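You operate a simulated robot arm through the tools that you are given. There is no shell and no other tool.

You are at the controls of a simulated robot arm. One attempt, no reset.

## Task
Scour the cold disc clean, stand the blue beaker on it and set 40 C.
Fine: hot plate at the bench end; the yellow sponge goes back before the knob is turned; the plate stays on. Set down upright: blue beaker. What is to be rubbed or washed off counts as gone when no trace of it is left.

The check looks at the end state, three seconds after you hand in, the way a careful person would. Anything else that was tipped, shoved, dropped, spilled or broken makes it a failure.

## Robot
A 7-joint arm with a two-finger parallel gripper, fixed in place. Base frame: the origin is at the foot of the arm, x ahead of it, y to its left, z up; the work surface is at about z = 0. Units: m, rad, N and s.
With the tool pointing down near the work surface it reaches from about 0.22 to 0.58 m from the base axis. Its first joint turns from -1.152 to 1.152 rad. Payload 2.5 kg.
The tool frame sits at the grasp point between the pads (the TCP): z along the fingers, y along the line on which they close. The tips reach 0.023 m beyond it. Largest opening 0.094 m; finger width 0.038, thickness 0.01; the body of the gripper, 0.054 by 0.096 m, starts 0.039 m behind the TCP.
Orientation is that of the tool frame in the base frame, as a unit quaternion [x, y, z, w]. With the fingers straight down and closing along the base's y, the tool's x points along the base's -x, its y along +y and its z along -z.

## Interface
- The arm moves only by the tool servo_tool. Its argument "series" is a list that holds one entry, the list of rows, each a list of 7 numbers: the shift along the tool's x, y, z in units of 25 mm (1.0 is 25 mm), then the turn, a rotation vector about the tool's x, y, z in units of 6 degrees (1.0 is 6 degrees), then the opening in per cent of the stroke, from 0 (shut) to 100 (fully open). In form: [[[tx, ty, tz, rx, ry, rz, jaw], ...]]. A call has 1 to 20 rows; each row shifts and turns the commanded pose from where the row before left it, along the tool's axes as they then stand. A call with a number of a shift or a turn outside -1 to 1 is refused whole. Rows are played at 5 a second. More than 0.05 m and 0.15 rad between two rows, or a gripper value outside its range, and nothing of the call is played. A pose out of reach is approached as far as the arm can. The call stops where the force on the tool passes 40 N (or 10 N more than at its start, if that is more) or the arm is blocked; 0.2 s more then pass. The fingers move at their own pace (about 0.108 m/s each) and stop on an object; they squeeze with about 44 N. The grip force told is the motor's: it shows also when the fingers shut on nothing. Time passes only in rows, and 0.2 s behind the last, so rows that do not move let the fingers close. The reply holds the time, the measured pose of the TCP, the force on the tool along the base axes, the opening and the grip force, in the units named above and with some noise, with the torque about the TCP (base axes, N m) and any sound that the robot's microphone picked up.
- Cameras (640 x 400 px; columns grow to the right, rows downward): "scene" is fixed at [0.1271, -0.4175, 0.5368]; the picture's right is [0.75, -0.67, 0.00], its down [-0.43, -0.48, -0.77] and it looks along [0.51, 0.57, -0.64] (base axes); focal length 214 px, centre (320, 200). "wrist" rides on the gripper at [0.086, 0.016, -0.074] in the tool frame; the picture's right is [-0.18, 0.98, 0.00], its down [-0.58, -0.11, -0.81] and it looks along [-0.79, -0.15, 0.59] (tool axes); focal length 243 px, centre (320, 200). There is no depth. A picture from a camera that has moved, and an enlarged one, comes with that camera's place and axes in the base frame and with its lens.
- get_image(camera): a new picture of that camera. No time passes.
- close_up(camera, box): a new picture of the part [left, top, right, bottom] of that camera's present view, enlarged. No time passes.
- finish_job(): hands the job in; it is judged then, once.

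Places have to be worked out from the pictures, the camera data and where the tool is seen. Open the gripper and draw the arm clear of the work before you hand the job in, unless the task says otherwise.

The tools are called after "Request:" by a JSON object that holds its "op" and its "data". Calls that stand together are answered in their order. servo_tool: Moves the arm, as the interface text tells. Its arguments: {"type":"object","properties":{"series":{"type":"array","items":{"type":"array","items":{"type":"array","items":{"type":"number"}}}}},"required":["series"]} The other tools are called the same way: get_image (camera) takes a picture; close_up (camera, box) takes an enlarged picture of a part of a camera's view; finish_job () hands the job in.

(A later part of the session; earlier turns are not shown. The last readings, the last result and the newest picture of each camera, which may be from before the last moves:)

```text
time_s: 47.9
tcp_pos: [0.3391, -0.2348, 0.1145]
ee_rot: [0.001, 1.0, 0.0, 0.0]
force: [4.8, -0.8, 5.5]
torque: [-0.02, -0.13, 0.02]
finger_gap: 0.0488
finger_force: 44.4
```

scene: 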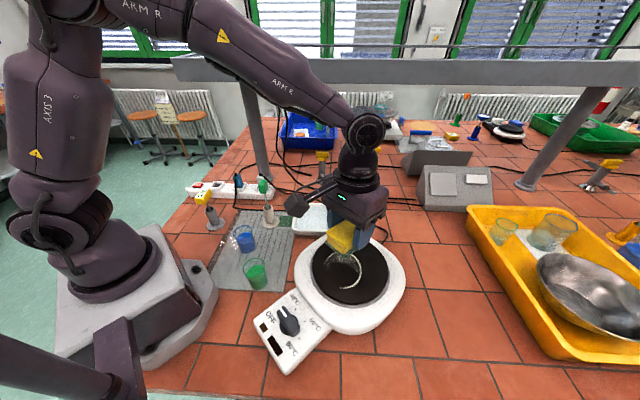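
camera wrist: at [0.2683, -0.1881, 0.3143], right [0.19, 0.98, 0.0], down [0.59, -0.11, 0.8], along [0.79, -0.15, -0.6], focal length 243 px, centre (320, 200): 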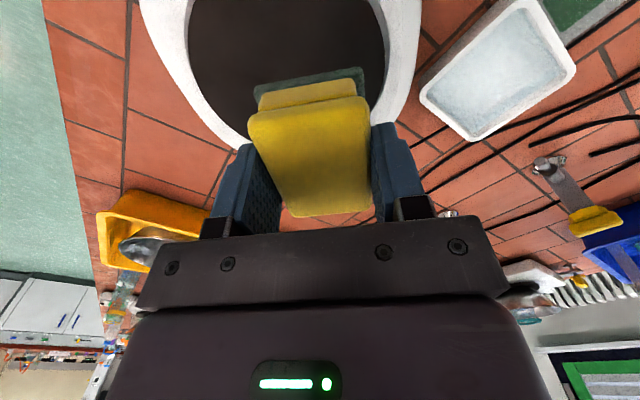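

Contact is steady at 5.5 N. I'll finish with the right-hand strip, then lift and move aside to inspect.

Request:
{"op": "servo_tool", "data": {"series": [[[0, -0.3, 0, 0, 0, 0, 0], [0, -0.3, 0, 0, 0, 0, 0], [0, -0.3, 0, 0, 0, 0, 0], [0, -0.3, 0, 0, 0, 0, 0], [0, -0.3, 0, 0, 0, 0, 0], [-0.3, 0, 0, 0, 0, 0, 0], [-0.3, 0, 0, 0, 0, 0, 0], [-0.3, 0, 0, 0, 0, 0, 0], [-0.3, 0, 0, 0, 0, 0, 0], [-0.3, 0, 0, 0, 0, 0, 0], [-0.3, 0, 0, 0, 0, 0, 0], [-0.3, 0, 0, 0, 0, 0, 0], [0, 0, -0.5, 0, 0, 0, 0], [0, 0, -1, 0, 0, 0, 0], [0, 0, -1, 0, 0, 0, 0], [0, 0, -1, 0, 0, 0, 0], [0, 0.9, -0.5, 0, 0, 0, 0], [0.3, 0.9, 0, 0, 0, 0, 0], [0.3, 0.9, 0, 0, 0, 0, 0], [0.3, 0.9, 0, 0, 0, 0, 0]]]}}

Request:
{"op": "get_image", "data": {"camera": "scene"}}

Request:
{"op": "close_up", "data": {"camera": "scene", "box": [290, 220, 420, 310]}}

```text
time_s: 52.1
tcp_pos: [0.3696, -0.1838, 0.2122]
ee_rot: [0.001, 1.0, 0.0, 0.0]
force: [-0.7, -0.2, -1.0]
torque: [0.01, 0.01, -0.02]
finger_gap: 0.049
finger_force: 44.2
```

```text
taken
```

scene: 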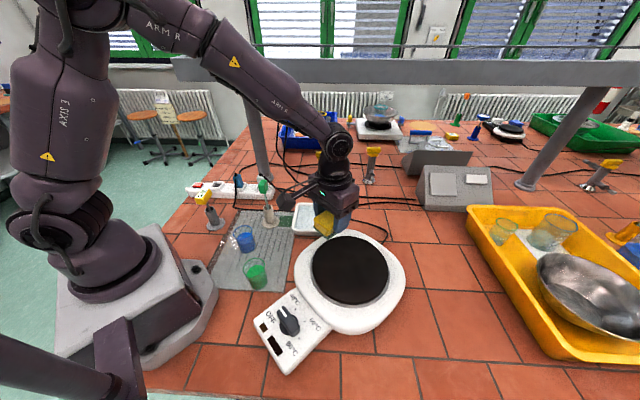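

```text
4.44 times, centred on (355, 265) of scene
camera zoom: at [0.1271, -0.4175, 0.5368], right [0.75, -0.67, 0.0], down [-0.43, -0.48, -0.77], along [0.51, 0.57, -0.64], focal length 953 px, centre (164, -89)
```

zoom: 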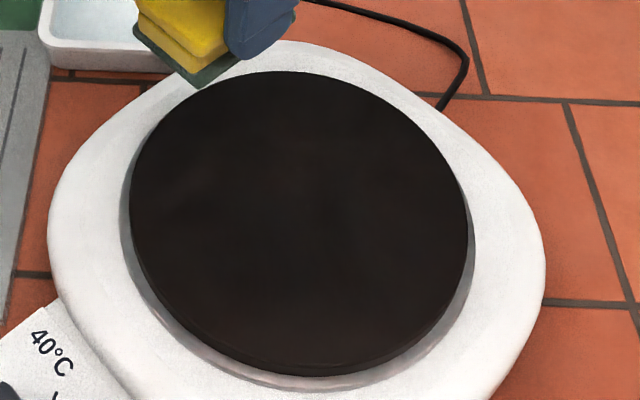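

The disc is clean and the plate has not moved. Now the sponge goes back: I'll raise slightly and turn to the grasp yaw here, where there is free room.

Request:
{"op": "servo_tool", "data": {"series": [[[0, 0, -0.4, 0, 0, 0, 0], [0, 0, 0, 0, 0, 0.765, 0], [0, 0, 0, 0, 0, 0.765, 0], [0, 0, 0, 0, 0, 0.765, 0], [0, 0, 0, 0, 0, 0.765, 0], [0, 0, 0, 0, 0, 0.765, 0], [0, 0, 0, 0, 0, 0.765, 0], [0, 0, 0, 0, 0, 0.765, 0], [0, 0, 0, 0, 0, 0.765, 0], [0, 0, 0, 0, 0, 0.765, 0], [0, 0, 0, 0, 0, 0.765, 0], [0, 0, 0, 0, 0, 0, 0]]]}}

```text
time_s: 54.7
tcp_pos: [0.369, -0.1818, 0.2229]
ee_rot: [0.392, 0.92, 0.0, 0.0]
force: [-1.0, -0.1, -0.2]
torque: [0.0, -0.01, 0.02]
finger_gap: 0.049
finger_force: 43.9
```

The yaw matches the grasp. I'll carry the sponge at z≈0.22 to above its original spot (0.2997, 0.209).

Request:
{"op": "servo_tool", "data": {"series": [[[0.881, 0.588, 0, 0, 0, 0, 0], [0.881, 0.588, 0, 0, 0, 0, 0], [0.881, 0.588, 0, 0, 0, 0, 0], [0.881, 0.588, 0, 0, 0, 0, 0], [0.881, 0.588, 0, 0, 0, 0, 0], [0.881, 0.588, 0, 0, 0, 0, 0], [0.881, 0.588, 0, 0, 0, 0, 0], [0.881, 0.588, 0, 0, 0, 0, 0], [0.881, 0.588, 0, 0, 0, 0, 0], [0.881, 0.588, 0, 0, 0, 0, 0], [0.881, 0.588, 0, 0, 0, 0, 0], [0.881, 0.588, 0, 0, 0, 0, 0], [0.881, 0.588, 0, 0, 0, 0, 0], [0.881, 0.588, 0, 0, 0, 0, 0], [0.881, 0.588, 0, 0, 0, 0, 0], [0, 0, 0, 0, 0, 0, 0]]]}}

Request:
{"op": "get_image", "data": {"camera": "scene"}}

```text
time_s: 58.1
tcp_pos: [0.2987, 0.2099, 0.2221]
ee_rot: [0.391, 0.92, -0.001, -0.001]
force: [-0.7, 0.1, -0.4]
torque: [0.0, 0.01, 0.02]
finger_gap: 0.0489
finger_force: 43.9
```

```text
taken
```

scene: 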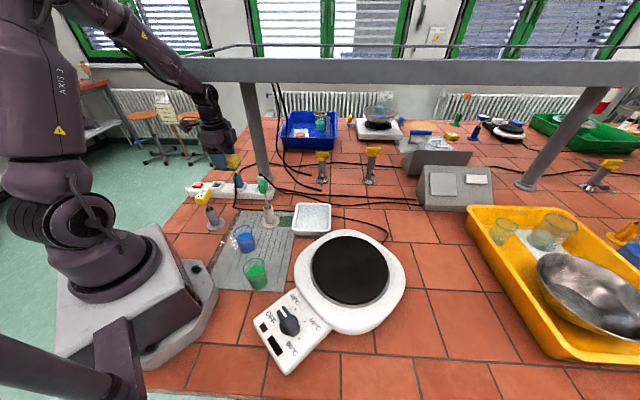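

The sponge is above its spot and all else is undisturbed. I'll lower it to just above the bench.

Request:
{"op": "servo_tool", "data": {"series": [[[0.04, 0, 0.9, 0, 0, 0, 0], [0, 0, 0.9, 0, 0, 0, 0], [0, 0, 0.9, 0, 0, 0, 0], [0, 0, 0.9, 0, 0, 0, 0], [0, 0, 0.9, 0, 0, 0, 0], [0, 0, 0.9, 0, 0, 0, 0], [0, 0, 0.8, 0, 0, 0, 0], [0, 0, 0.6, 0, 0, 0, 0], [0, 0, 0.3, 0, 0, 0, 0], [0, 0, 0.12, 0, 0, 0, 0], [0, 0, 0, 0, 0, 0, 0]]]}}

Request:
{"op": "close_up", "data": {"camera": "scene", "box": [190, 150, 290, 240]}}

```text
time_s: 60.5
tcp_pos: [0.2977, 0.2088, 0.0427]
ee_rot: [0.391, 0.92, 0.001, 0.001]
force: [0.0, 0.4, -1.1]
torque: [0.04, 0.03, 0.03]
finger_gap: 0.0492
finger_force: 44.4
```

```text
4.44 times, centred on (240, 195) of scene
camera zoom: at [0.1271, -0.4175, 0.5368], right [0.75, -0.67, 0.0], down [-0.43, -0.48, -0.77], along [0.51, 0.57, -0.64], focal length 953 px, centre (676, 222)
```

zoom: 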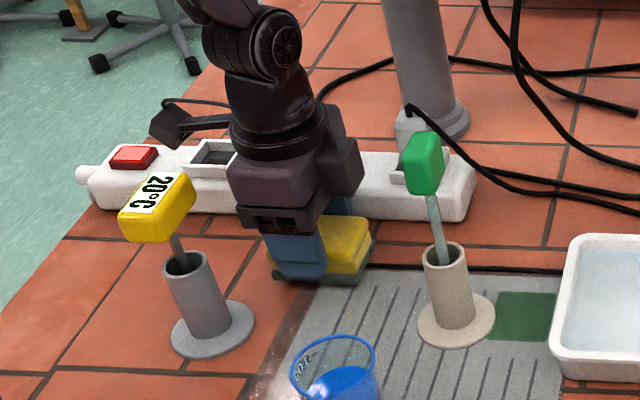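

It hangs about 6 mm above the bench. I'll nudge 2 mm and ease it down until contact shows.

Request:
{"op": "servo_tool", "data": {"series": [[[-0.055, 0.055, 0.08, 0, 0, 0, 0], [0, 0, 0.08, 0, 0, 0, 0], [0, 0, 0.04, 0, 0, 0, 0], [0, 0, 0.02, 0, 0, 0, 0], [0, 0, 0, 0, 0, 0, 0]]]}}

```text
time_s: 61.7
tcp_pos: [0.2993, 0.2086, 0.0365]
ee_rot: [0.392, 0.92, -0.001, 0.0]
force: [0.3, -0.8, 0.5]
torque: [0.02, 0.02, -0.01]
finger_gap: 0.0488
finger_force: 44.3
```

It's within about 0.3 mm of the original height. I'll open the jaws and back straight up.

Request:
{"op": "servo_tool", "data": {"series": [[[0, 0, 0.01, 0, 0, 0, 0], [0, 0, 0, 0, 0, 0, 60], [0, 0, 0, 0, 0, 0, 70], [0, 0, 0, 0, 0, 0, 82], [0, 0, 0, 0, 0, 0, 82], [0, 0, -0.4, 0, 0, 0, 82], [0, 0, -0.8, 0, 0, 0, 82], [0, 0, -1, 0, 0, 0, 82], [0, 0, -1, 0, 0, 0, 82], [0, 0, -1, 0, 0, 0, 82], [0, 0, -1, 0, 0, 0, 82], [0, 0, -1, 0, 0, 0, 82], [0, 0, 0, 0, 0, 0, 82]]]}}

Request:
{"op": "close_up", "data": {"camera": "scene", "box": [190, 150, 290, 240]}}

Request:
{"op": "get_image", "data": {"camera": "wrist"}}

```text
time_s: 64.5
tcp_pos: [0.3003, 0.2086, 0.193]
ee_rot: [0.39, 0.921, 0.0, 0.0]
force: [0.2, 0.3, 0.5]
torque: [-0.01, 0.0, 0.02]
finger_gap: 0.077
finger_force: 0.1
```

```text
4.44 times, centred on (240, 195) of scene
camera zoom: at [0.1271, -0.4175, 0.5368], right [0.75, -0.67, 0.0], down [-0.43, -0.48, -0.77], along [0.51, 0.57, -0.64], focal length 953 px, centre (676, 222)
```

zoom: 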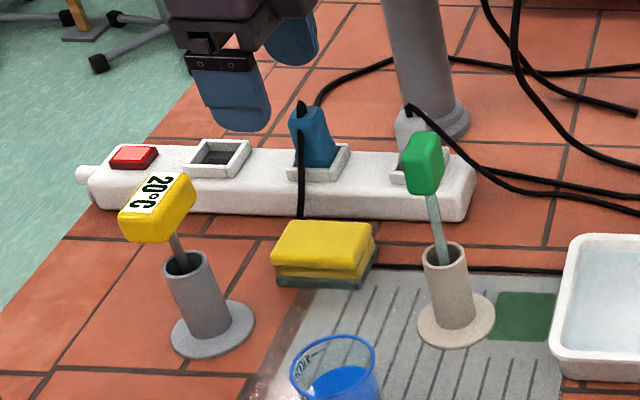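

```text
taken
camera wrist: at [0.2515, 0.2814, 0.2675], right [0.83, 0.55, 0.0], down [0.33, -0.49, 0.81], along [0.44, -0.67, -0.59], focal length 243 px, centre (320, 200)
```

wrist: 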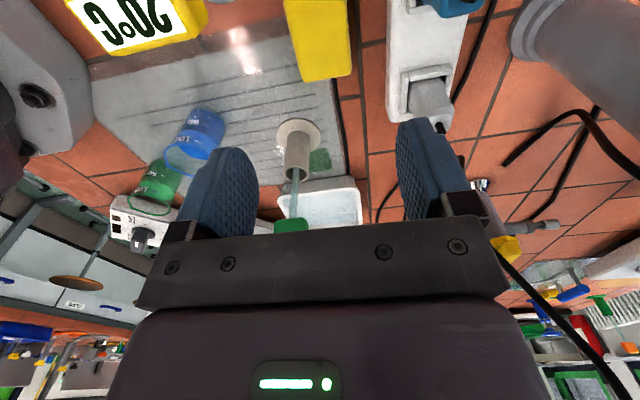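

The sponge is back in place. Next is the blue beaker: I'll move over towards it at z≈0.22 and square the tool up there.

Request:
{"op": "servo_tool", "data": {"series": [[[-0.577, -0.874, -0.154, 0, 0, 0, 100], [-0.577, -0.874, -0.154, 0, 0, 0, 100], [-0.577, -0.874, -0.154, 0, 0, 0, 100], [-0.577, -0.874, -0.154, 0, 0, 0, 100], [-0.577, -0.874, -0.154, 0, 0, 0, 100], [-0.577, -0.874, -0.154, 0, 0, 0, 100], [-0.577, -0.874, -0.154, 0, 0, 0, 100], [0, 0, 0, 0, 0, -0.766, 100], [0, 0, 0, 0, 0, -0.766, 100], [0, 0, 0, 0, 0, -0.766, 100], [0, 0, 0, 0, 0, -0.766, 100], [0, 0, 0, 0, 0, -0.766, 100], [0, 0, 0, 0, 0, -0.766, 100], [0, 0, 0, 0, 0, -0.766, 100], [0, 0, 0, 0, 0, -0.766, 100], [0, 0, 0, 0, 0, -0.766, 100], [0, 0, 0, 0, 0, -0.766, 100], [0, 0, 0, 0, 0, 0, 100]]]}}

Request:
{"op": "get_image", "data": {"camera": "wrist"}}

Request:
{"op": "get_image", "data": {"camera": "scene"}}

```text
time_s: 68.3
tcp_pos: [0.2602, 0.0286, 0.2194]
ee_rot: [-0.001, 1.0, 0.0, 0.0]
force: [0.6, -0.9, 0.0]
torque: [0.03, 0.0, 0.01]
finger_gap: 0.0938
finger_force: 0.1
```

```text
taken
camera wrist: at [0.1731, 0.0452, 0.2948], right [0.18, 0.98, 0.0], down [0.58, -0.11, 0.81], along [0.79, -0.15, -0.59], focal length 243 px, centre (320, 200)
```

wrist: 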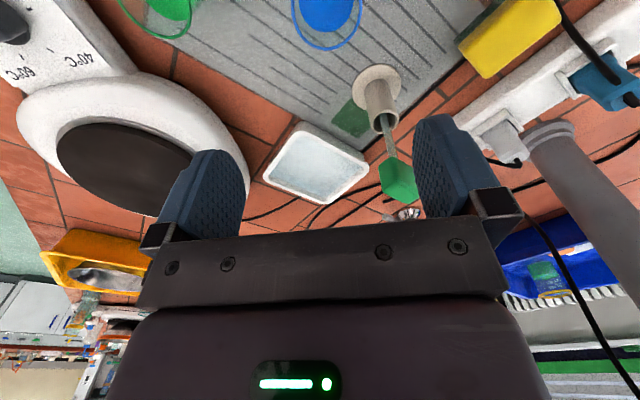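

```text
taken
```

scene: 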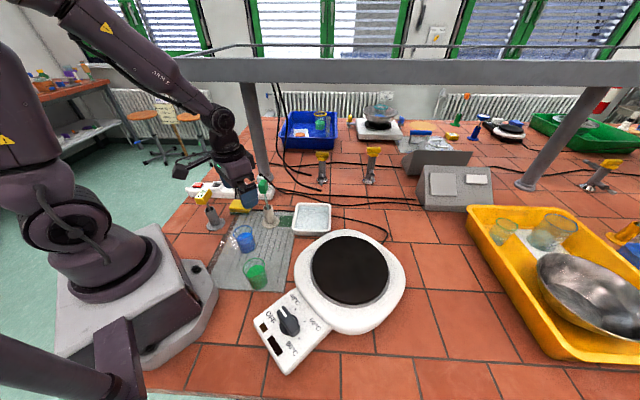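

The blue beaker's rim shows at the top edge of the wrist view. I'll enlarge it for its centre.

Request:
{"op": "close_up", "data": {"camera": "wrist", "box": [270, 0, 390, 75]}}

Request:
{"op": "close_up", "data": {"camera": "scene", "box": [220, 215, 290, 295]}}

```text
5.33 times, centred on (330, 38) of wrist
camera zoom: at [0.1731, 0.0452, 0.2948], right [0.18, 0.98, 0.0], down [0.58, -0.11, 0.81], along [0.79, -0.15, -0.59], focal length 1294 px, centre (267, 1067)
```

zoom: 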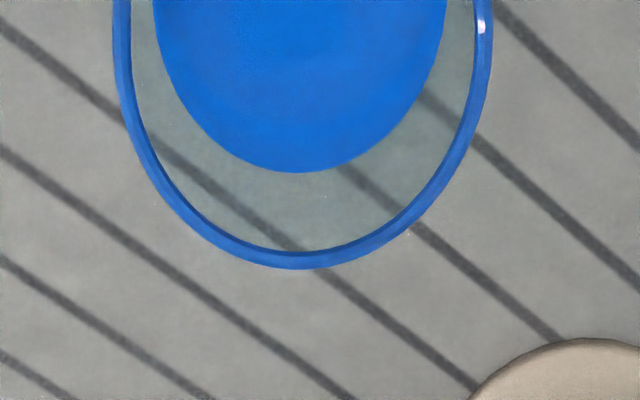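

```text
5.00 times, centred on (255, 255) of scene
camera zoom: at [0.1271, -0.4175, 0.5368], right [0.75, -0.67, 0.0], down [-0.43, -0.48, -0.77], along [0.51, 0.57, -0.64], focal length 1072 px, centre (645, -75)
```

zoom: 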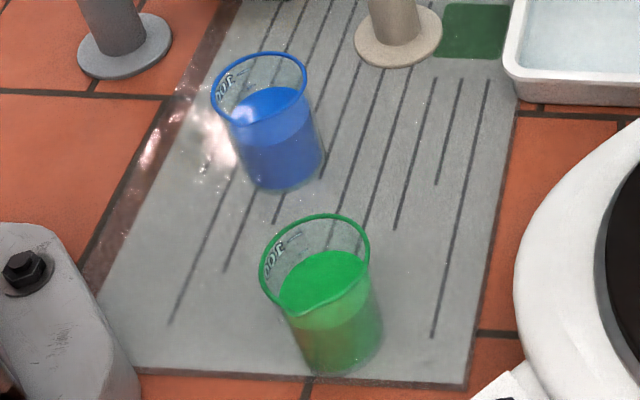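

Combining both views, I put the beaker axis at about (0.236, 0.037), the rim at z≈0.075 and the rim diameter at about 0.051. I'll move above it, stop with the tips over the rim, and check.

Request:
{"op": "servo_tool", "data": {"series": [[[0.49, 0.17, 0, 0, 0, 0, 100], [0.48, 0.17, 0, 0, 0, 0, 100], [0, 0, 0.8, 0, 0, 0, 100], [0, 0, 0.8, 0, 0, 0, 100], [0, 0, 0.8, 0, 0, 0, 100], [0, 0, 0.8, 0, 0, 0, 100], [0, 0, 0.6, 0, 0, 0, 100], [0, 0, 0, 0, 0, 0, 100]]]}}

Request:
{"op": "get_image", "data": {"camera": "wrist"}}

Request:
{"op": "close_up", "data": {"camera": "scene", "box": [190, 190, 290, 295]}}

```text
time_s: 70.1
tcp_pos: [0.2345, 0.0368, 0.1248]
ee_rot: [0.0, 1.0, 0.0, 0.0]
force: [0.4, 0.0, 0.1]
torque: [0.0, 0.0, 0.0]
finger_gap: 0.0937
finger_force: 0.1
```

```text
taken
camera wrist: at [0.1486, 0.0534, 0.1992], right [0.18, 0.98, 0.0], down [0.58, -0.11, 0.81], along [0.79, -0.15, -0.59], focal length 243 px, centre (320, 200)
```

wrist: 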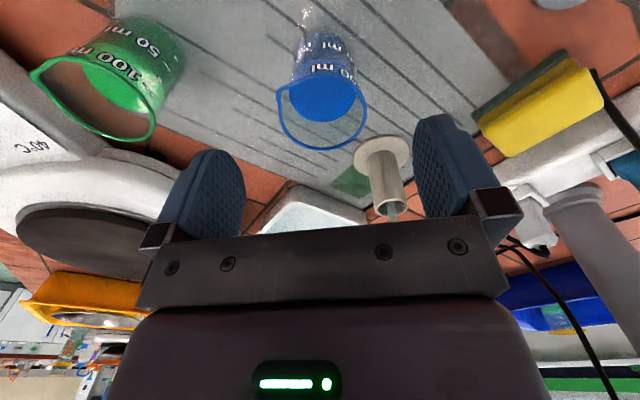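

```text
3.81 times, centred on (240, 242) of scene
camera zoom: at [0.1271, -0.4175, 0.5368], right [0.75, -0.67, 0.0], down [-0.43, -0.48, -0.77], along [0.51, 0.57, -0.64], focal length 817 px, centre (625, 38)
```

zoom: 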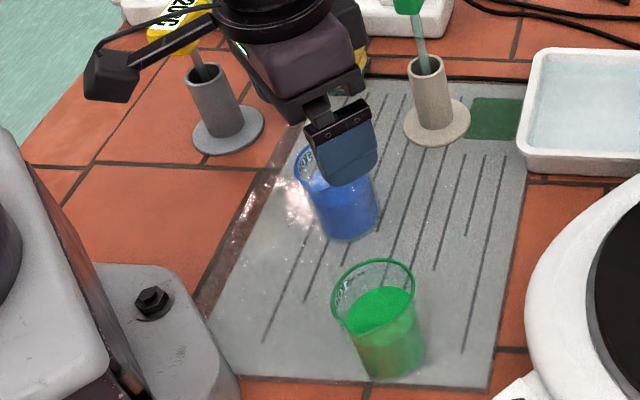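

The rim centre comes out at about (0.235, 0.0385), so the tool is well aligned. I'll descend to the grasp height z≈0.048 with the jaws open.

Request:
{"op": "servo_tool", "data": {"series": [[[0, 0.06, 0.4, 0, 0, 0, 100], [0, 0, 0.5, 0, 0, 0, 100], [0, 0, 0.5, 0, 0, 0, 100], [0, 0, 0.5, 0, 0, 0, 100], [0, 0, 0.5, 0, 0, 0, 100], [0, 0, 0.4, 0, 0, 0, 100], [0, 0, 0.27, 0, 0, 0, 100], [0, 0, 0, 0, 0, 0, 100]]]}}

Request:
{"op": "get_image", "data": {"camera": "wrist"}}

Request:
{"op": "close_up", "data": {"camera": "scene", "box": [190, 190, 290, 295]}}

```text
time_s: 71.9
tcp_pos: [0.2365, 0.0397, 0.0476]
ee_rot: [0.0, 1.0, 0.0, 0.0]
force: [-0.2, -0.2, 0.4]
torque: [-0.01, -0.02, 0.01]
finger_gap: 0.094
finger_force: 0.1
```

```text
taken
camera wrist: at [0.1493, 0.0555, 0.1232], right [0.18, 0.98, 0.0], down [0.58, -0.11, 0.81], along [0.79, -0.15, -0.59], focal length 243 px, centre (320, 200)
```

wrist: 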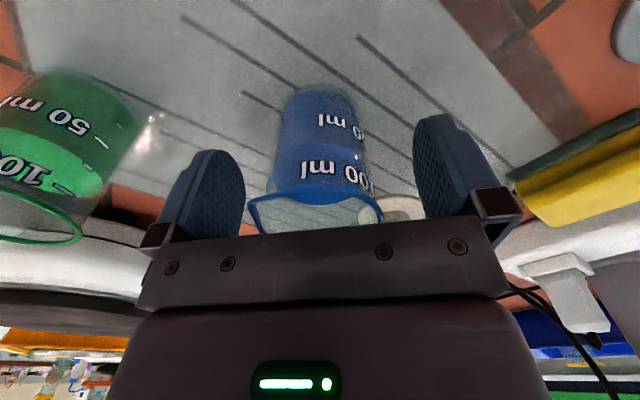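

```text
3.81 times, centred on (240, 242) of scene
camera zoom: at [0.1271, -0.4175, 0.5368], right [0.75, -0.67, 0.0], down [-0.43, -0.48, -0.77], along [0.51, 0.57, -0.64], focal length 817 px, centre (625, 38)
```

zoom: 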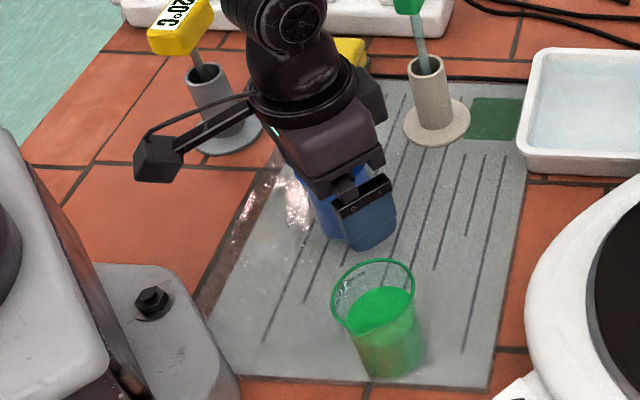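

The beaker stands centred between the pads. I'll close in gentle steps and hold.

Request:
{"op": "servo_tool", "data": {"series": [[[0, 0, 0, 0, 0, 0, 75], [0, 0, 0, 0, 0, 0, 65], [0, 0, 0, 0, 0, 0, 60], [0, 0, 0, 0, 0, 0, 56], [0, 0, 0, 0, 0, 0, 53], [0, 0, 0, 0, 0, 0, 50], [0, 0, 0, 0, 0, 0, 47], [0, 0, 0, 0, 0, 0, 44], [0, 0, 0, 0, 0, 0, 40], [0, 0, 0, 0, 0, 0, 40]]]}}

Request:
{"op": "get_image", "data": {"camera": "wrist"}}

```text
time_s: 74.1
tcp_pos: [0.2365, 0.0392, 0.0491]
ee_rot: [0.0, 1.0, 0.0, 0.0]
force: [0.2, 0.3, 1.3]
torque: [-0.07, -0.05, -0.01]
finger_gap: 0.0477
finger_force: 44.2
```

```text
taken
camera wrist: at [0.1492, 0.0555, 0.1233], right [0.18, 0.98, 0.0], down [0.58, -0.11, 0.81], along [0.79, -0.15, -0.59], focal length 243 px, centre (320, 200)
```

wrist: 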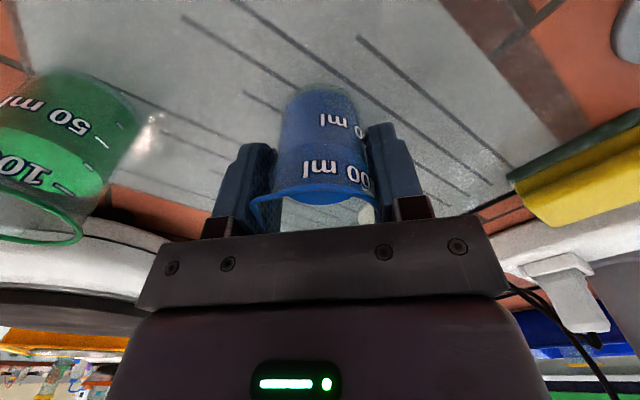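

The beaker is gripped (gap 0.0477). I'll lift smoothly.

Request:
{"op": "servo_tool", "data": {"series": [[[0, 0, -0.15, 0, 0, 0, 40], [0, 0, -0.3, 0, 0, 0, 40], [0, 0, -0.4, 0, 0, 0, 40], [0, 0, -0.5, 0, 0, 0, 40], [0, 0, -0.5, 0, 0, 0, 40], [0, 0, -0.5, 0, 0, 0, 40], [0, 0, -0.5, 0, 0, 0, 40], [0, 0, -0.5, 0, 0, 0, 40], [0, 0, -0.5, 0, 0, 0, 40], [0, 0, -0.5, 0, 0, 0, 40], [0, 0, -0.5, 0, 0, 0, 40], [0, 0, -0.4, 0, 0, 0, 40], [0, 0, -0.2, 0, 0, 0, 40], [0, 0, 0, 0, 0, 0, 40]]]}}

Request:
{"op": "get_image", "data": {"camera": "wrist"}}

Request:
{"op": "get_image", "data": {"camera": "scene"}}

```text
time_s: 77.1
tcp_pos: [0.2354, 0.0401, 0.1842]
ee_rot: [0.0, 1.0, 0.0, 0.0]
force: [-0.3, -0.2, -1.2]
torque: [0.01, -0.02, 0.01]
finger_gap: 0.0478
finger_force: 43.6
```

```text
taken
camera wrist: at [0.1485, 0.0554, 0.2594], right [0.18, 0.98, 0.0], down [0.58, -0.11, 0.81], along [0.79, -0.15, -0.59], focal length 243 px, centre (320, 200)
```

wrist: 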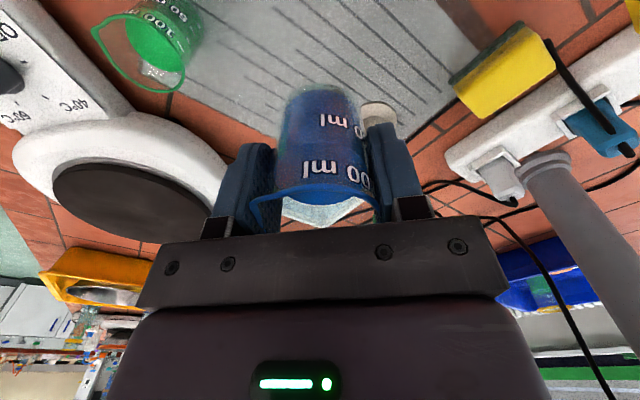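

```text
taken
```

scene: 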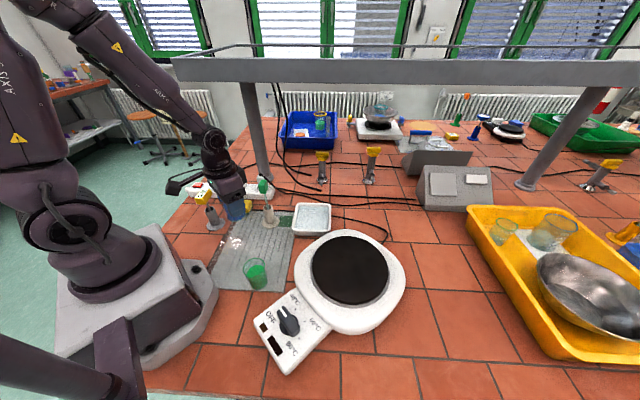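

The beaker is held upright. I'll carry it smoothly, ramping speed up and down, to above the disc centre (0.381, -0.242).

Request:
{"op": "servo_tool", "data": {"series": [[[-0.1125, -0.218, 0, 0, 0, 0, 40], [-0.225, -0.436, 0, 0, 0, 0, 40], [-0.3215, -0.623, 0, 0, 0, 0, 40], [-0.3215, -0.623, 0, 0, 0, 0, 40], [-0.3215, -0.623, 0, 0, 0, 0, 40], [-0.3215, -0.623, 0, 0, 0, 0, 40], [-0.3215, -0.623, 0, 0, 0, 0, 40], [-0.3215, -0.623, 0, 0, 0, 0, 40], [-0.3215, -0.623, 0, 0, 0, 0, 40], [-0.3215, -0.623, 0, 0, 0, 0, 40], [-0.3215, -0.623, 0, 0, 0, 0, 40], [-0.3215, -0.623, 0, 0, 0, 0, 40], [-0.3215, -0.623, 0, 0, 0, 0, 40], [-0.3215, -0.623, 0, 0, 0, 0, 40], [-0.3215, -0.623, 0, 0, 0, 0, 40], [-0.3215, -0.623, 0, 0, 0, 0, 40], [-0.3215, -0.623, 0, 0, 0, 0, 40], [-0.3215, -0.623, 0, 0, 0, 0, 40], [-0.225, -0.436, 0, 0, 0, 0, 40], [-0.1125, -0.218, 0, 0, 0, 0, 40]]]}}

Request:
{"op": "get_image", "data": {"camera": "scene"}}

Request:
{"op": "get_image", "data": {"camera": "wrist"}}

```text
time_s: 81.3
tcp_pos: [0.3791, -0.2422, 0.184]
ee_rot: [0.0, 1.0, 0.0, 0.0]
force: [-0.2, 0.2, -0.5]
torque: [-0.01, 0.03, -0.02]
finger_gap: 0.0479
finger_force: 44.2
```

```text
taken
```

scene: 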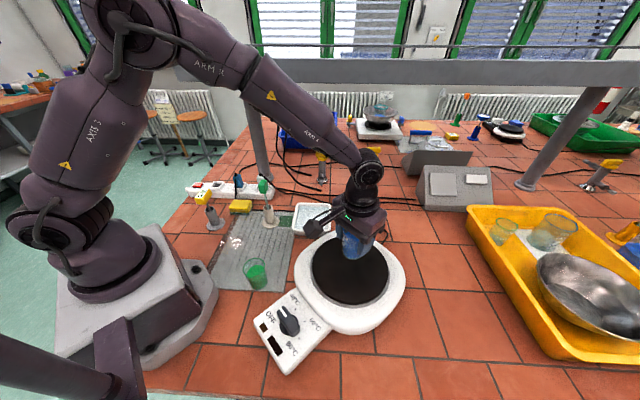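

```text
taken
camera wrist: at [0.2931, -0.2269, 0.259], right [0.18, 0.98, 0.0], down [0.58, -0.11, 0.81], along [0.79, -0.15, -0.59], focal length 243 px, centre (320, 200)
```

wrist: 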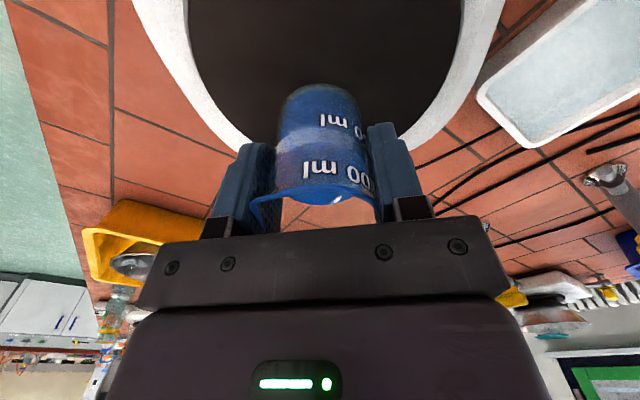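

It's centred above the disc. I'll lower to about 5 mm above expected contact (TCP z≈0.130).

Request:
{"op": "servo_tool", "data": {"series": [[[0, 0, 0.2, 0, 0, 0, 40], [0, 0, 0.35, 0, 0, 0, 40], [0, 0, 0.4, 0, 0, 0, 40], [0, 0, 0.4, 0, 0, 0, 40], [0, 0, 0.35, 0, 0, 0, 40], [0, 0, 0.2, 0, 0, 0, 40], [0, 0, 0.16, 0, 0, 0, 40], [0, 0, 0.1, 0, 0, 0, 40], [0, 0, 0, 0, 0, 0, 40]]]}}

Request:
{"op": "close_up", "data": {"camera": "scene", "box": [300, 200, 410, 300]}}

```text
time_s: 83.3
tcp_pos: [0.3802, -0.2427, 0.1302]
ee_rot: [0.0, 1.0, 0.0, -0.001]
force: [-0.2, 0.0, -1.7]
torque: [0.0, 0.0, 0.02]
finger_gap: 0.0479
finger_force: 44.4
```

```text
4.00 times, centred on (355, 250) of scene
camera zoom: at [0.1271, -0.4175, 0.5368], right [0.75, -0.67, 0.0], down [-0.43, -0.48, -0.77], along [0.51, 0.57, -0.64], focal length 858 px, centre (180, 0)
```

zoom: 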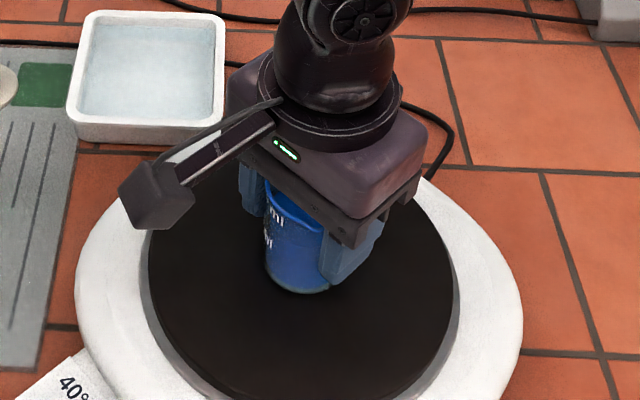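

The beaker is a few millimetres above the disc with about -1.7 N (its weight). I'll ease down in 1 mm steps to contact.

Request:
{"op": "servo_tool", "data": {"series": [[[0, 0, 0.04, 0, 0, 0, 40], [0, 0, 0.04, 0, 0, 0, 40], [0, 0, 0.04, 0, 0, 0, 40], [0, 0, 0, 0, 0, 0, 40]]]}}

```text
time_s: 84.3
tcp_pos: [0.3794, -0.2435, 0.1272]
ee_rot: [0.001, 1.0, -0.001, 0.0]
force: [-0.3, -0.6, -1.3]
torque: [0.0, 0.0, 0.01]
finger_gap: 0.0479
finger_force: 43.9
```

No contact yet, so I'll continue in 0.5–0.75 mm steps.

Request:
{"op": "servo_tool", "data": {"series": [[[0, 0, 0.03, 0, 0, 0, 40], [0, 0, 0.03, 0, 0, 0, 40], [0, 0, 0, 0, 0, 0, 40]]]}}

Request:
{"op": "servo_tool", "data": {"series": [[[0, 0, 0.02, 0, 0, 0, 40], [0, 0, 0, 0, 0, 0, 40]]]}}

```text
time_s: 85.1
tcp_pos: [0.3807, -0.243, 0.1253]
ee_rot: [0.0, 1.0, 0.0, 0.002]
force: [-2.8, 2.3, 10.7]
torque: [0.11, 0.21, -0.01]
finger_gap: 0.0475
finger_force: 43.6
```

```text
time_s: 85.7
tcp_pos: [0.3812, -0.2436, 0.1273]
ee_rot: [0.0, 1.0, 0.0, 0.0]
force: [-7.3, 5.9, 24.3]
torque: [0.27, 0.39, 0.03]
finger_gap: 0.0478
finger_force: 44.1
```

It's in firm contact at 24 N. I'll relax upwards by about 0.75 mm to take out the load before opening.

Request:
{"op": "servo_tool", "data": {"series": [[[0, 0, -0.03, 0, 0, 0, 40], [0, 0, 0, 0, 0, 0, 40]]]}}

```text
time_s: 86.3
tcp_pos: [0.3817, -0.2417, 0.1263]
ee_rot: [-0.001, 1.0, 0.0, 0.001]
force: [-1.8, 5.3, 19.2]
torque: [0.18, 0.25, -0.02]
finger_gap: 0.0479
finger_force: 44.1
```

Request:
{"op": "servo_tool", "data": {"series": [[[0, 0, -0.02, 0, 0, 0, 40], [0, 0, 0, 0, 0, 0, 40]]]}}

```text
time_s: 86.9
tcp_pos: [0.3811, -0.2426, 0.1259]
ee_rot: [0.0, 1.0, 0.001, 0.001]
force: [3.8, 0.3, 9.0]
torque: [0.0, -0.12, -0.03]
finger_gap: 0.0478
finger_force: 44.5
```

The load is down to 9 N. I'll take out a little more, then open.

Request:
{"op": "servo_tool", "data": {"series": [[[0, 0, -0.015, 0, 0, 0, 40], [0, 0, 0, 0, 0, 0, 40]]]}}

```text
time_s: 87.5
tcp_pos: [0.3801, -0.2429, 0.1274]
ee_rot: [0.001, 1.0, 0.0, -0.002]
force: [1.6, -0.1, 4.5]
torque: [-0.08, -0.17, -0.03]
finger_gap: 0.0478
finger_force: 43.7
```

The force is about 4.5 N, so the beaker is standing on the disc. I'll open gradually and check before withdrawing.

Request:
{"op": "servo_tool", "data": {"series": [[[0, 0, 0, 0, 0, 0, 52], [0, 0, 0, 0, 0, 0, 55], [0, 0, 0, 0, 0, 0, 60], [0, 0, 0, 0, 0, 0, 70], [0, 0, 0, 0, 0, 0, 85], [0, 0, 0, 0, 0, 0, 100], [0, 0, 0, 0, 0, 0, 100]]]}}

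Request:
{"op": "get_image", "data": {"camera": "wrist"}}

Request:
{"op": "close_up", "data": {"camera": "scene", "box": [300, 200, 410, 300]}}

```text
time_s: 89.1
tcp_pos: [0.3796, -0.2431, 0.1272]
ee_rot: [0.0, 1.0, 0.0, -0.001]
force: [-0.4, 0.6, 0.1]
torque: [-0.02, 0.01, 0.01]
finger_gap: 0.0941
finger_force: 0.1
```

```text
taken
camera wrist: at [0.2936, -0.2272, 0.2017], right [0.18, 0.98, 0.0], down [0.58, -0.11, 0.81], along [0.79, -0.15, -0.59], focal length 243 px, centre (320, 200)
```

wrist: 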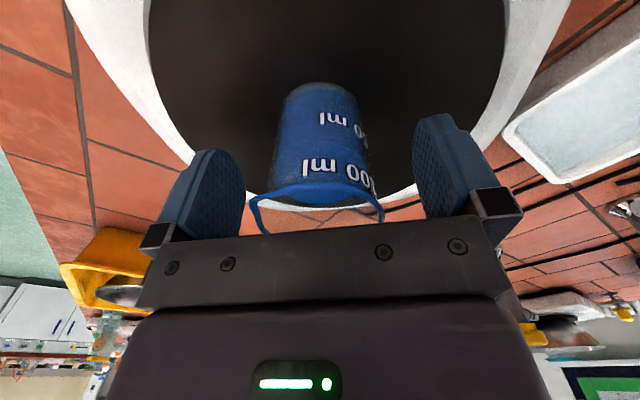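

```text
4.00 times, centred on (355, 250) of scene
camera zoom: at [0.1271, -0.4175, 0.5368], right [0.75, -0.67, 0.0], down [-0.43, -0.48, -0.77], along [0.51, 0.57, -0.64], focal length 858 px, centre (180, 0)
```

zoom: 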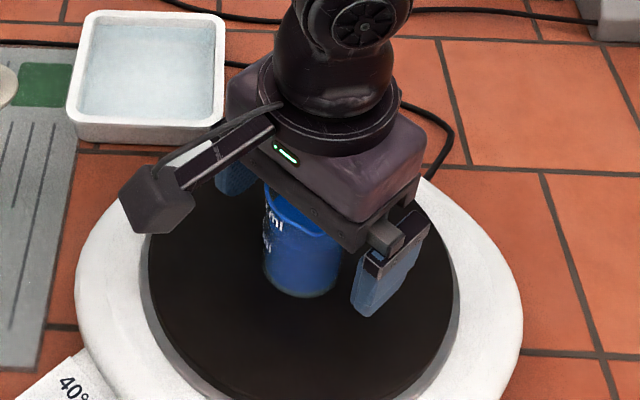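

The beaker stands freely and upright. I'll back straight up to clear the rim.

Request:
{"op": "servo_tool", "data": {"series": [[[0, 0, -0.4, 0, 0, 0, 100], [0, 0, -0.6, 0, 0, 0, 100], [0, 0, -0.8, 0, 0, 0, 100], [0, 0, -0.8, 0, 0, 0, 100], [0, 0, -0.8, 0, 0, 0, 100], [0, 0, -0.8, 0, 0, 0, 100], [0, 0, 0, 0, 0, 0, 100]]]}}

Request:
{"op": "get_image", "data": {"camera": "scene"}}

Request:
{"op": "close_up", "data": {"camera": "scene", "box": [250, 280, 340, 380]}}

```text
time_s: 90.7
tcp_pos: [0.3794, -0.2428, 0.2325]
ee_rot: [0.0, 1.0, 0.0, 0.0]
force: [0.4, 0.2, 0.1]
torque: [-0.01, -0.03, -0.03]
finger_gap: 0.0939
finger_force: 0.0
```

```text
taken
```

scene: 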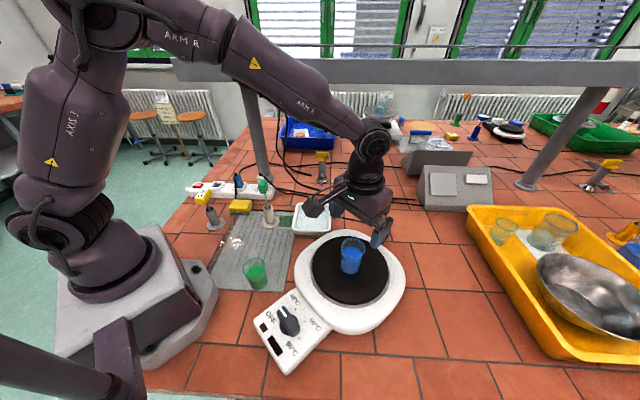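

```text
4.00 times, centred on (295, 330) of scene
camera zoom: at [0.1271, -0.4175, 0.5368], right [0.75, -0.67, 0.0], down [-0.43, -0.48, -0.77], along [0.51, 0.57, -0.64], focal length 858 px, centre (420, -320)
```

zoom: 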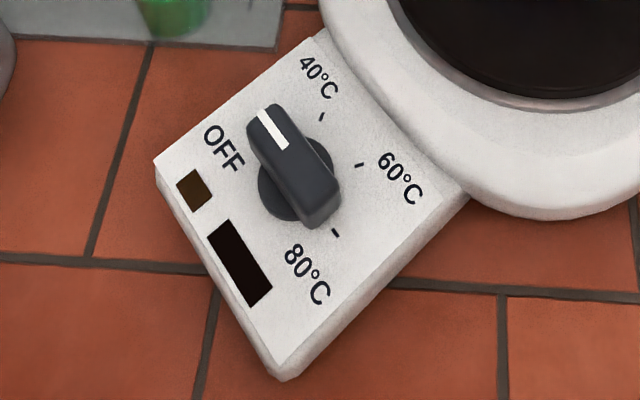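

The beaker is upright on the disc and the sponge is back, so now the knob: OFF points to +y and 40 °C is about 60° clockwise from it. I'll move over the knob at height and start turning the jaws to close along base x.

Request:
{"op": "servo_tool", "data": {"series": [[[0.5, 0, 0, 0, 0, 0, 100], [0.8, 0, 0, 0, 0, 0, 100], [0.9, 0, 0, 0, 0, 0, 100], [0.9, 0, 0, 0, 0, 0, 100], [0.9, 0, 0, 0, 0, 0, 100], [0.9, 0, 0, 0, 0, 0, 100], [0.9, 0, 0, 0, 0, 0, 100], [0.8, 0, 0, 0, 0, 0, 100], [0.6, 0, 0, 0, 0, 0, 100], [0, 0, 0, 0, 0, 1, 100], [0, 0, 0, 0, 0, 1, 100], [0, 0, 0, 0, 0, 1, 100], [0, 0, 0, 0, 0, 1, 100], [0, 0, 0, 0, 0, 1, 100], [0, 0, 0, 0, 0, 0, 100]]]}}

Request:
{"op": "get_image", "data": {"camera": "wrist"}}

Request:
{"op": "get_image", "data": {"camera": "scene"}}

```text
time_s: 93.9
tcp_pos: [0.2004, -0.2441, 0.2313]
ee_rot: [0.26, 0.966, 0.0, 0.001]
force: [-0.8, -0.3, -1.1]
torque: [-0.02, 0.0, -0.02]
finger_gap: 0.0941
finger_force: 0.1
```

```text
taken
camera wrist: at [0.1332, -0.1862, 0.3066], right [0.65, 0.76, 0.0], down [0.45, -0.39, 0.81], along [0.61, -0.53, -0.59], focal length 243 px, centre (320, 200)
```

wrist: 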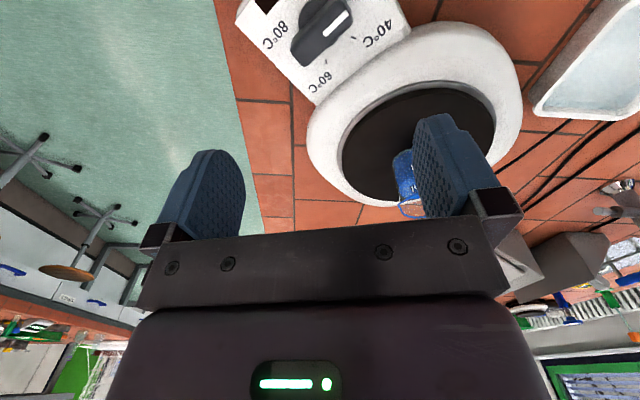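

```text
taken
```

scene: 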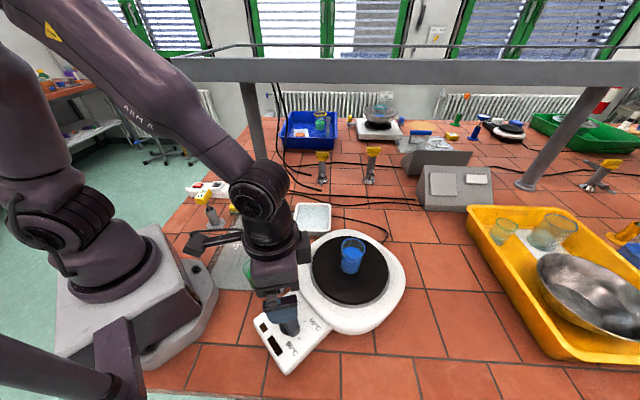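

The knob is in the wrist view; I'll enlarge it to pin down its position and angle.

Request:
{"op": "close_up", "data": {"camera": "wrist", "box": [240, 0, 420, 110]}}

```text
3.56 times, centred on (330, 55) of wrist
camera zoom: at [0.1332, -0.1862, 0.3066], right [0.65, 0.76, 0.0], down [0.45, -0.39, 0.81], along [0.61, -0.53, -0.59], focal length 863 px, centre (284, 716)
```

zoom: 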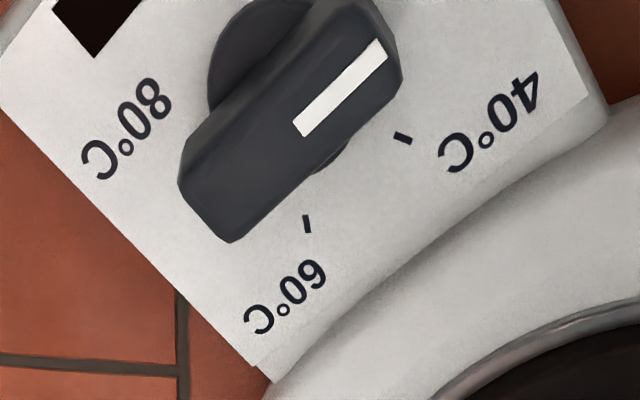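

The knob axis works out at about (0.1975, -0.241), with its top at z≈0.077, its bar along y pointing to OFF, and the 40 °C tick 60° clockwise. I'll finish the turn to 90° and look again.

Request:
{"op": "servo_tool", "data": {"series": [[[0, 0, 0, 0, 0, 1, 100], [0, 0, 0, 0, 0, 1, 100], [0, 0, 0, 0, 0, 1, 100], [0, 0, 0, 0, 0, 1, 100], [0, 0, 0, 0, 0, 1, 100], [0, 0, 0, 0, 0, 1, 100], [0, 0, 0, 0, 0, 1, 100], [0, 0, 0, 0, 0, 1, 100], [0, 0, 0, 0, 0, 1, 100], [0, 0, 0, 0, 0, 1, 100], [0, 0, 0, 0, 0, 0, 100]]]}}

Request:
{"op": "get_image", "data": {"camera": "wrist"}}

Request:
{"op": "get_image", "data": {"camera": "scene"}}

```text
time_s: 96.3
tcp_pos: [0.1996, -0.2422, 0.2319]
ee_rot: [0.707, 0.707, 0.0, 0.0]
force: [-1.0, 0.3, 0.4]
torque: [0.0, 0.01, 0.02]
finger_gap: 0.0939
finger_force: 0.0
```

```text
taken
camera wrist: at [0.2166, -0.1571, 0.3066], right [0.98, -0.19, 0.0], down [-0.11, -0.58, 0.81], along [-0.15, -0.79, -0.59], focal length 243 px, centre (320, 200)
```

wrist: 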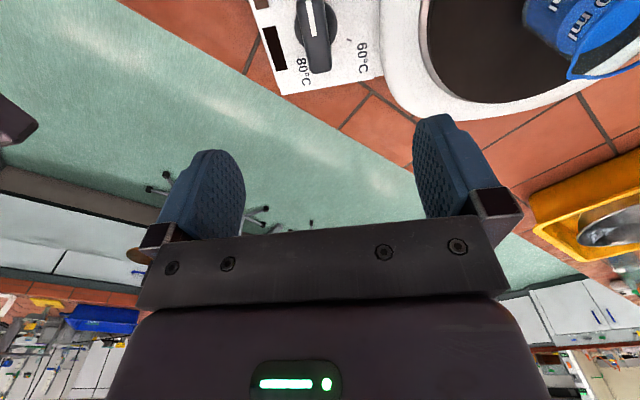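

```text
taken
```

scene: 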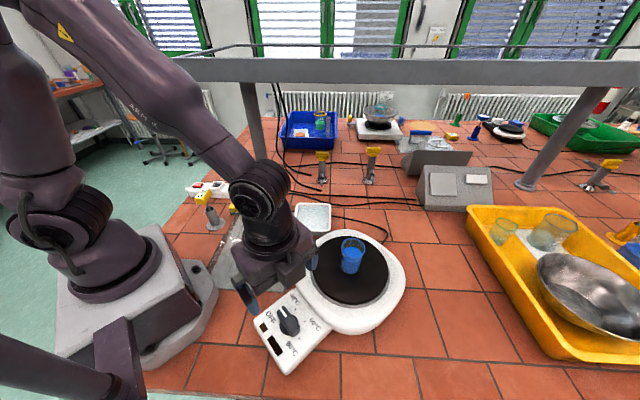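

The jaws now close along x. I'll narrow them to about 45% so the descent clears the plate housing, and refine the knob's x from this view.

Request:
{"op": "close_up", "data": {"camera": "wrist", "box": [250, 0, 400, 94]}}

```text
4.26 times, centred on (325, 47) of wrist
camera zoom: at [0.2166, -0.1571, 0.3066], right [0.98, -0.19, 0.0], down [-0.11, -0.58, 0.81], along [-0.15, -0.79, -0.59], focal length 1032 px, centre (299, 851)
```

zoom: 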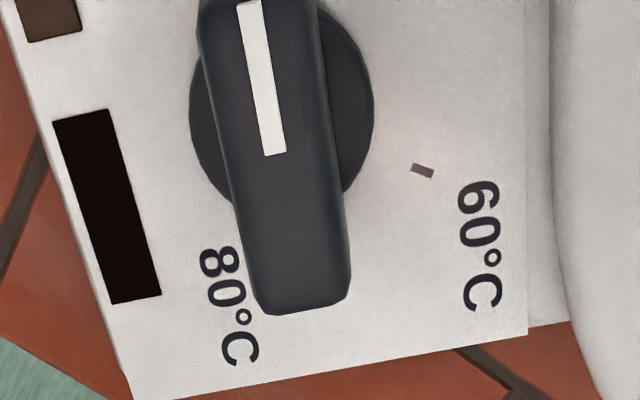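

All views agree: the bar lies on x≈0.197, y from -0.211 to -0.268, about 0.022 wide. I'll centre, narrow the jaws and descend to just above the knob.

Request:
{"op": "servo_tool", "data": {"series": [[[0.068, -0.104, 0, 0, 0, 0, 48], [0, 0, 0.6, 0, 0, 0, 48], [0, 0, 0.8, 0, 0, 0, 48], [0, 0, 0.8, 0, 0, 0, 48], [0, 0, 0.8, 0, 0, 0, 48], [0, 0, 0.8, 0, 0, 0, 48], [0, 0, 0.4, 0, 0, 0, 48], [0, 0, 0, 0, 0, 0, 48]]]}}

Request:
{"op": "get_image", "data": {"camera": "wrist"}}

Request:
{"op": "close_up", "data": {"camera": "scene", "box": [230, 260, 340, 380]}}

```text
time_s: 98.1
tcp_pos: [0.1971, -0.2425, 0.1266]
ee_rot: [0.707, 0.707, 0.0, -0.001]
force: [-0.6, -0.7, 0.0]
torque: [0.02, 0.01, 0.02]
finger_gap: 0.0453
finger_force: 0.1
```

```text
taken
camera wrist: at [0.2138, -0.155, 0.2013], right [0.98, -0.18, 0.0], down [-0.11, -0.58, 0.81], along [-0.15, -0.79, -0.59], focal length 243 px, centre (320, 200)
```

wrist: 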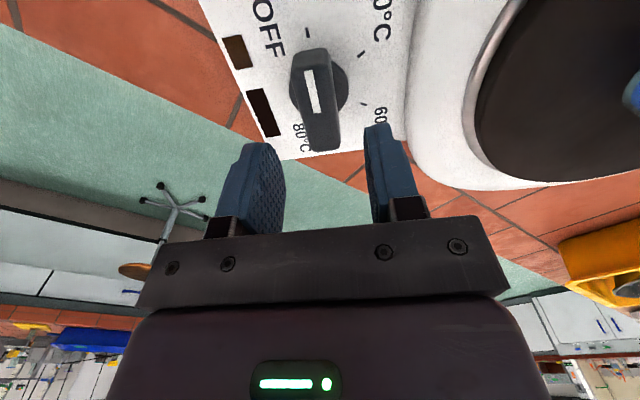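

```text
3.33 times, centred on (285, 320) of scene
camera zoom: at [0.1271, -0.4175, 0.5368], right [0.75, -0.67, 0.0], down [-0.43, -0.48, -0.77], along [0.51, 0.57, -0.64], focal length 715 px, centre (437, -200)
```

zoom: 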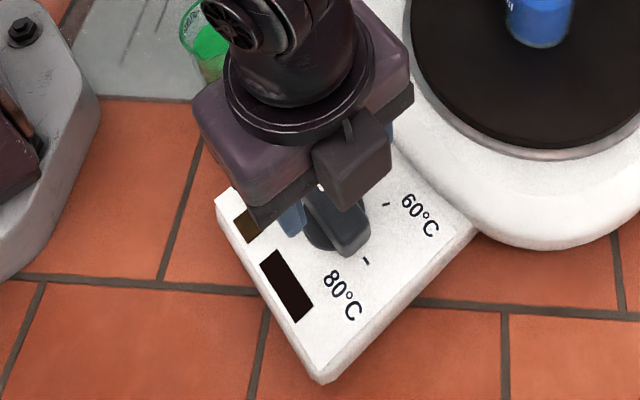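

The knob lies between the finger lines. I'll descend to TCP z≈0.083, with the tips beside the bar and above the skirt.

Request:
{"op": "servo_tool", "data": {"series": [[[0.06, 0, 0.5, 0, 0, 0, 48], [0, 0, 0.5, 0, 0, 0, 48], [0, 0, 0.4, 0, 0, 0, 48], [0, 0, 0.2, 0, 0, 0, 48], [0, 0, 0.12, 0, 0, 0, 48], [0, 0, 0, 0, 0, 0, 48]]]}}

Request:
{"op": "get_image", "data": {"camera": "wrist"}}

Request:
{"op": "close_up", "data": {"camera": "scene", "box": [230, 260, 340, 380]}}

```text
time_s: 99.5
tcp_pos: [0.198, -0.2397, 0.0842]
ee_rot: [0.707, 0.707, 0.0, 0.0]
force: [-0.2, 0.2, 0.1]
torque: [0.01, 0.03, -0.02]
finger_gap: 0.0451
finger_force: 0.0
```

```text
taken
camera wrist: at [0.2137, -0.1536, 0.1585], right [0.98, -0.18, 0.0], down [-0.11, -0.58, 0.81], along [-0.15, -0.79, -0.59], focal length 243 px, centre (320, 200)
```

wrist: 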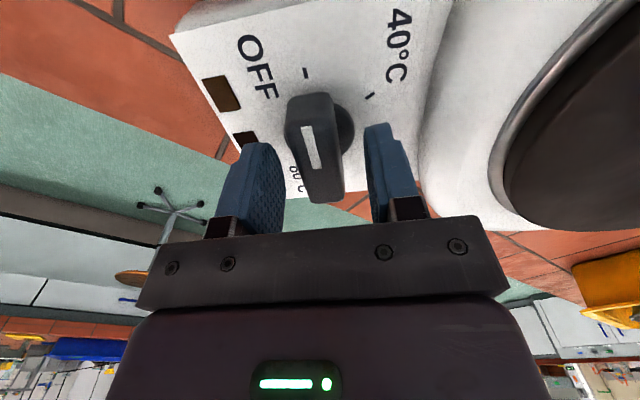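

```text
3.33 times, centred on (285, 320) of scene
camera zoom: at [0.1271, -0.4175, 0.5368], right [0.75, -0.67, 0.0], down [-0.43, -0.48, -0.77], along [0.51, 0.57, -0.64], focal length 715 px, centre (437, -200)
```

zoom: 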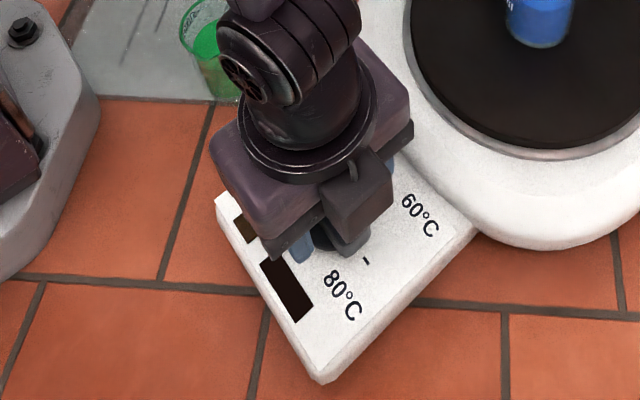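

The pads straddle the bar. I'll lower 2 mm, close on it, and check the grip.

Request:
{"op": "servo_tool", "data": {"series": [[[0, 0, 0.08, 0, 0, 0, 48], [0, 0, 0, 0, 0, 0, 36], [0, 0, 0, 0, 0, 0, 28], [0, 0, 0, 0, 0, 0, 22], [0, 0, 0, 0, 0, 0, 16], [0, 0, 0, 0, 0, 0, 10], [0, 0, 0, 0, 0, 0, 10]]]}}

Request:
{"op": "get_image", "data": {"camera": "wrist"}}

```text
time_s: 101.1
tcp_pos: [0.1964, -0.24, 0.0811]
ee_rot: [0.708, 0.706, 0.0, 0.0]
force: [-8.4, -1.5, 2.7]
torque: [-0.05, -0.02, 0.0]
finger_gap: 0.0221
finger_force: 44.6
```

```text
taken
camera wrist: at [0.2133, -0.1539, 0.1565], right [0.98, -0.19, 0.0], down [-0.11, -0.58, 0.81], along [-0.15, -0.79, -0.59], focal length 243 px, centre (320, 200)
```

wrist: 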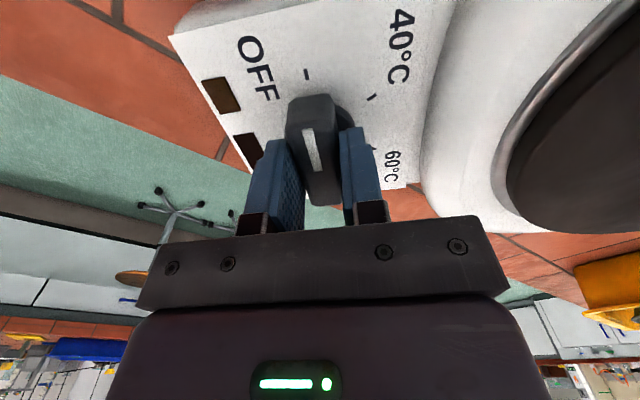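

The bar is gripped (gap 0.022) with a small -8 N side load. I'll shift 0.5 mm to relieve it and turn the first 30° clockwise.

Request:
{"op": "servo_tool", "data": {"series": [[[0, -0.02, 0, 0, 0, 0, 10], [0, 0, 0, 0, 0, 0.8, 10], [0, 0, 0, 0, 0, 0.8, 10], [0, 0, 0, 0, 0, 0.8, 10], [0, 0, 0, 0, 0, 0.8, 10], [0, 0, 0, 0, 0, 0.8, 10], [0, 0, 0, 0, 0, 0.8, 10], [0, 0, 0, 0, 0, 0, 10]]]}}

Request:
{"op": "get_image", "data": {"camera": "wrist"}}

Request:
{"op": "close_up", "data": {"camera": "scene", "box": [230, 220, 420, 380]}}

```text
time_s: 102.9
tcp_pos: [0.1975, -0.2406, 0.0809]
ee_rot: [0.861, 0.508, 0.0, -0.001]
force: [-2.4, -8.6, -11.0]
torque: [1.07, -0.62, 0.01]
finger_gap: 0.0218
finger_force: 45.0
```

```text
taken
camera wrist: at [0.2531, -0.1725, 0.1565], right [0.77, -0.64, 0.0], down [-0.38, -0.46, 0.81], along [-0.51, -0.62, -0.59], focal length 243 px, centre (320, 200)
```

wrist: 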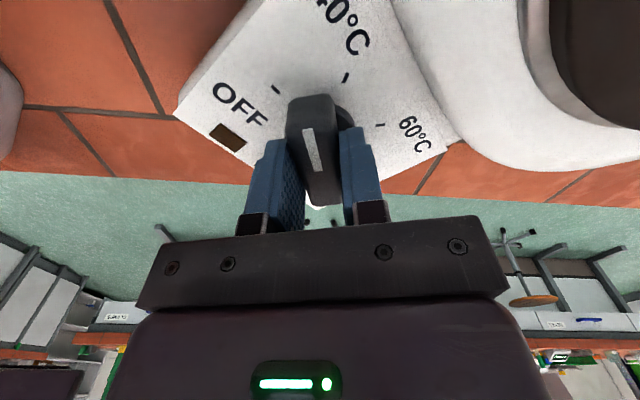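

```text
2.50 times, centred on (325, 300) of scene
camera zoom: at [0.1271, -0.4175, 0.5368], right [0.75, -0.67, 0.0], down [-0.43, -0.48, -0.77], along [0.51, 0.57, -0.64], focal length 536 px, centre (308, -50)
```

zoom: 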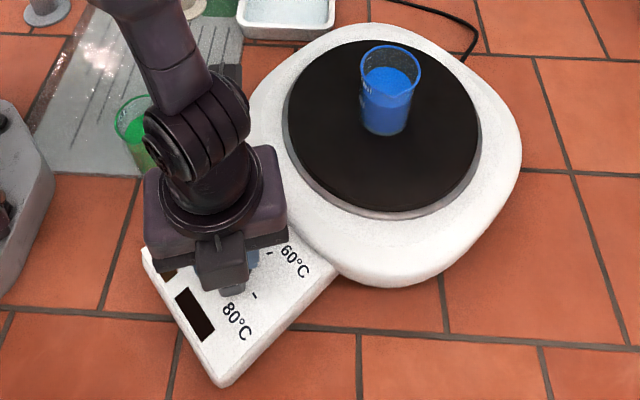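

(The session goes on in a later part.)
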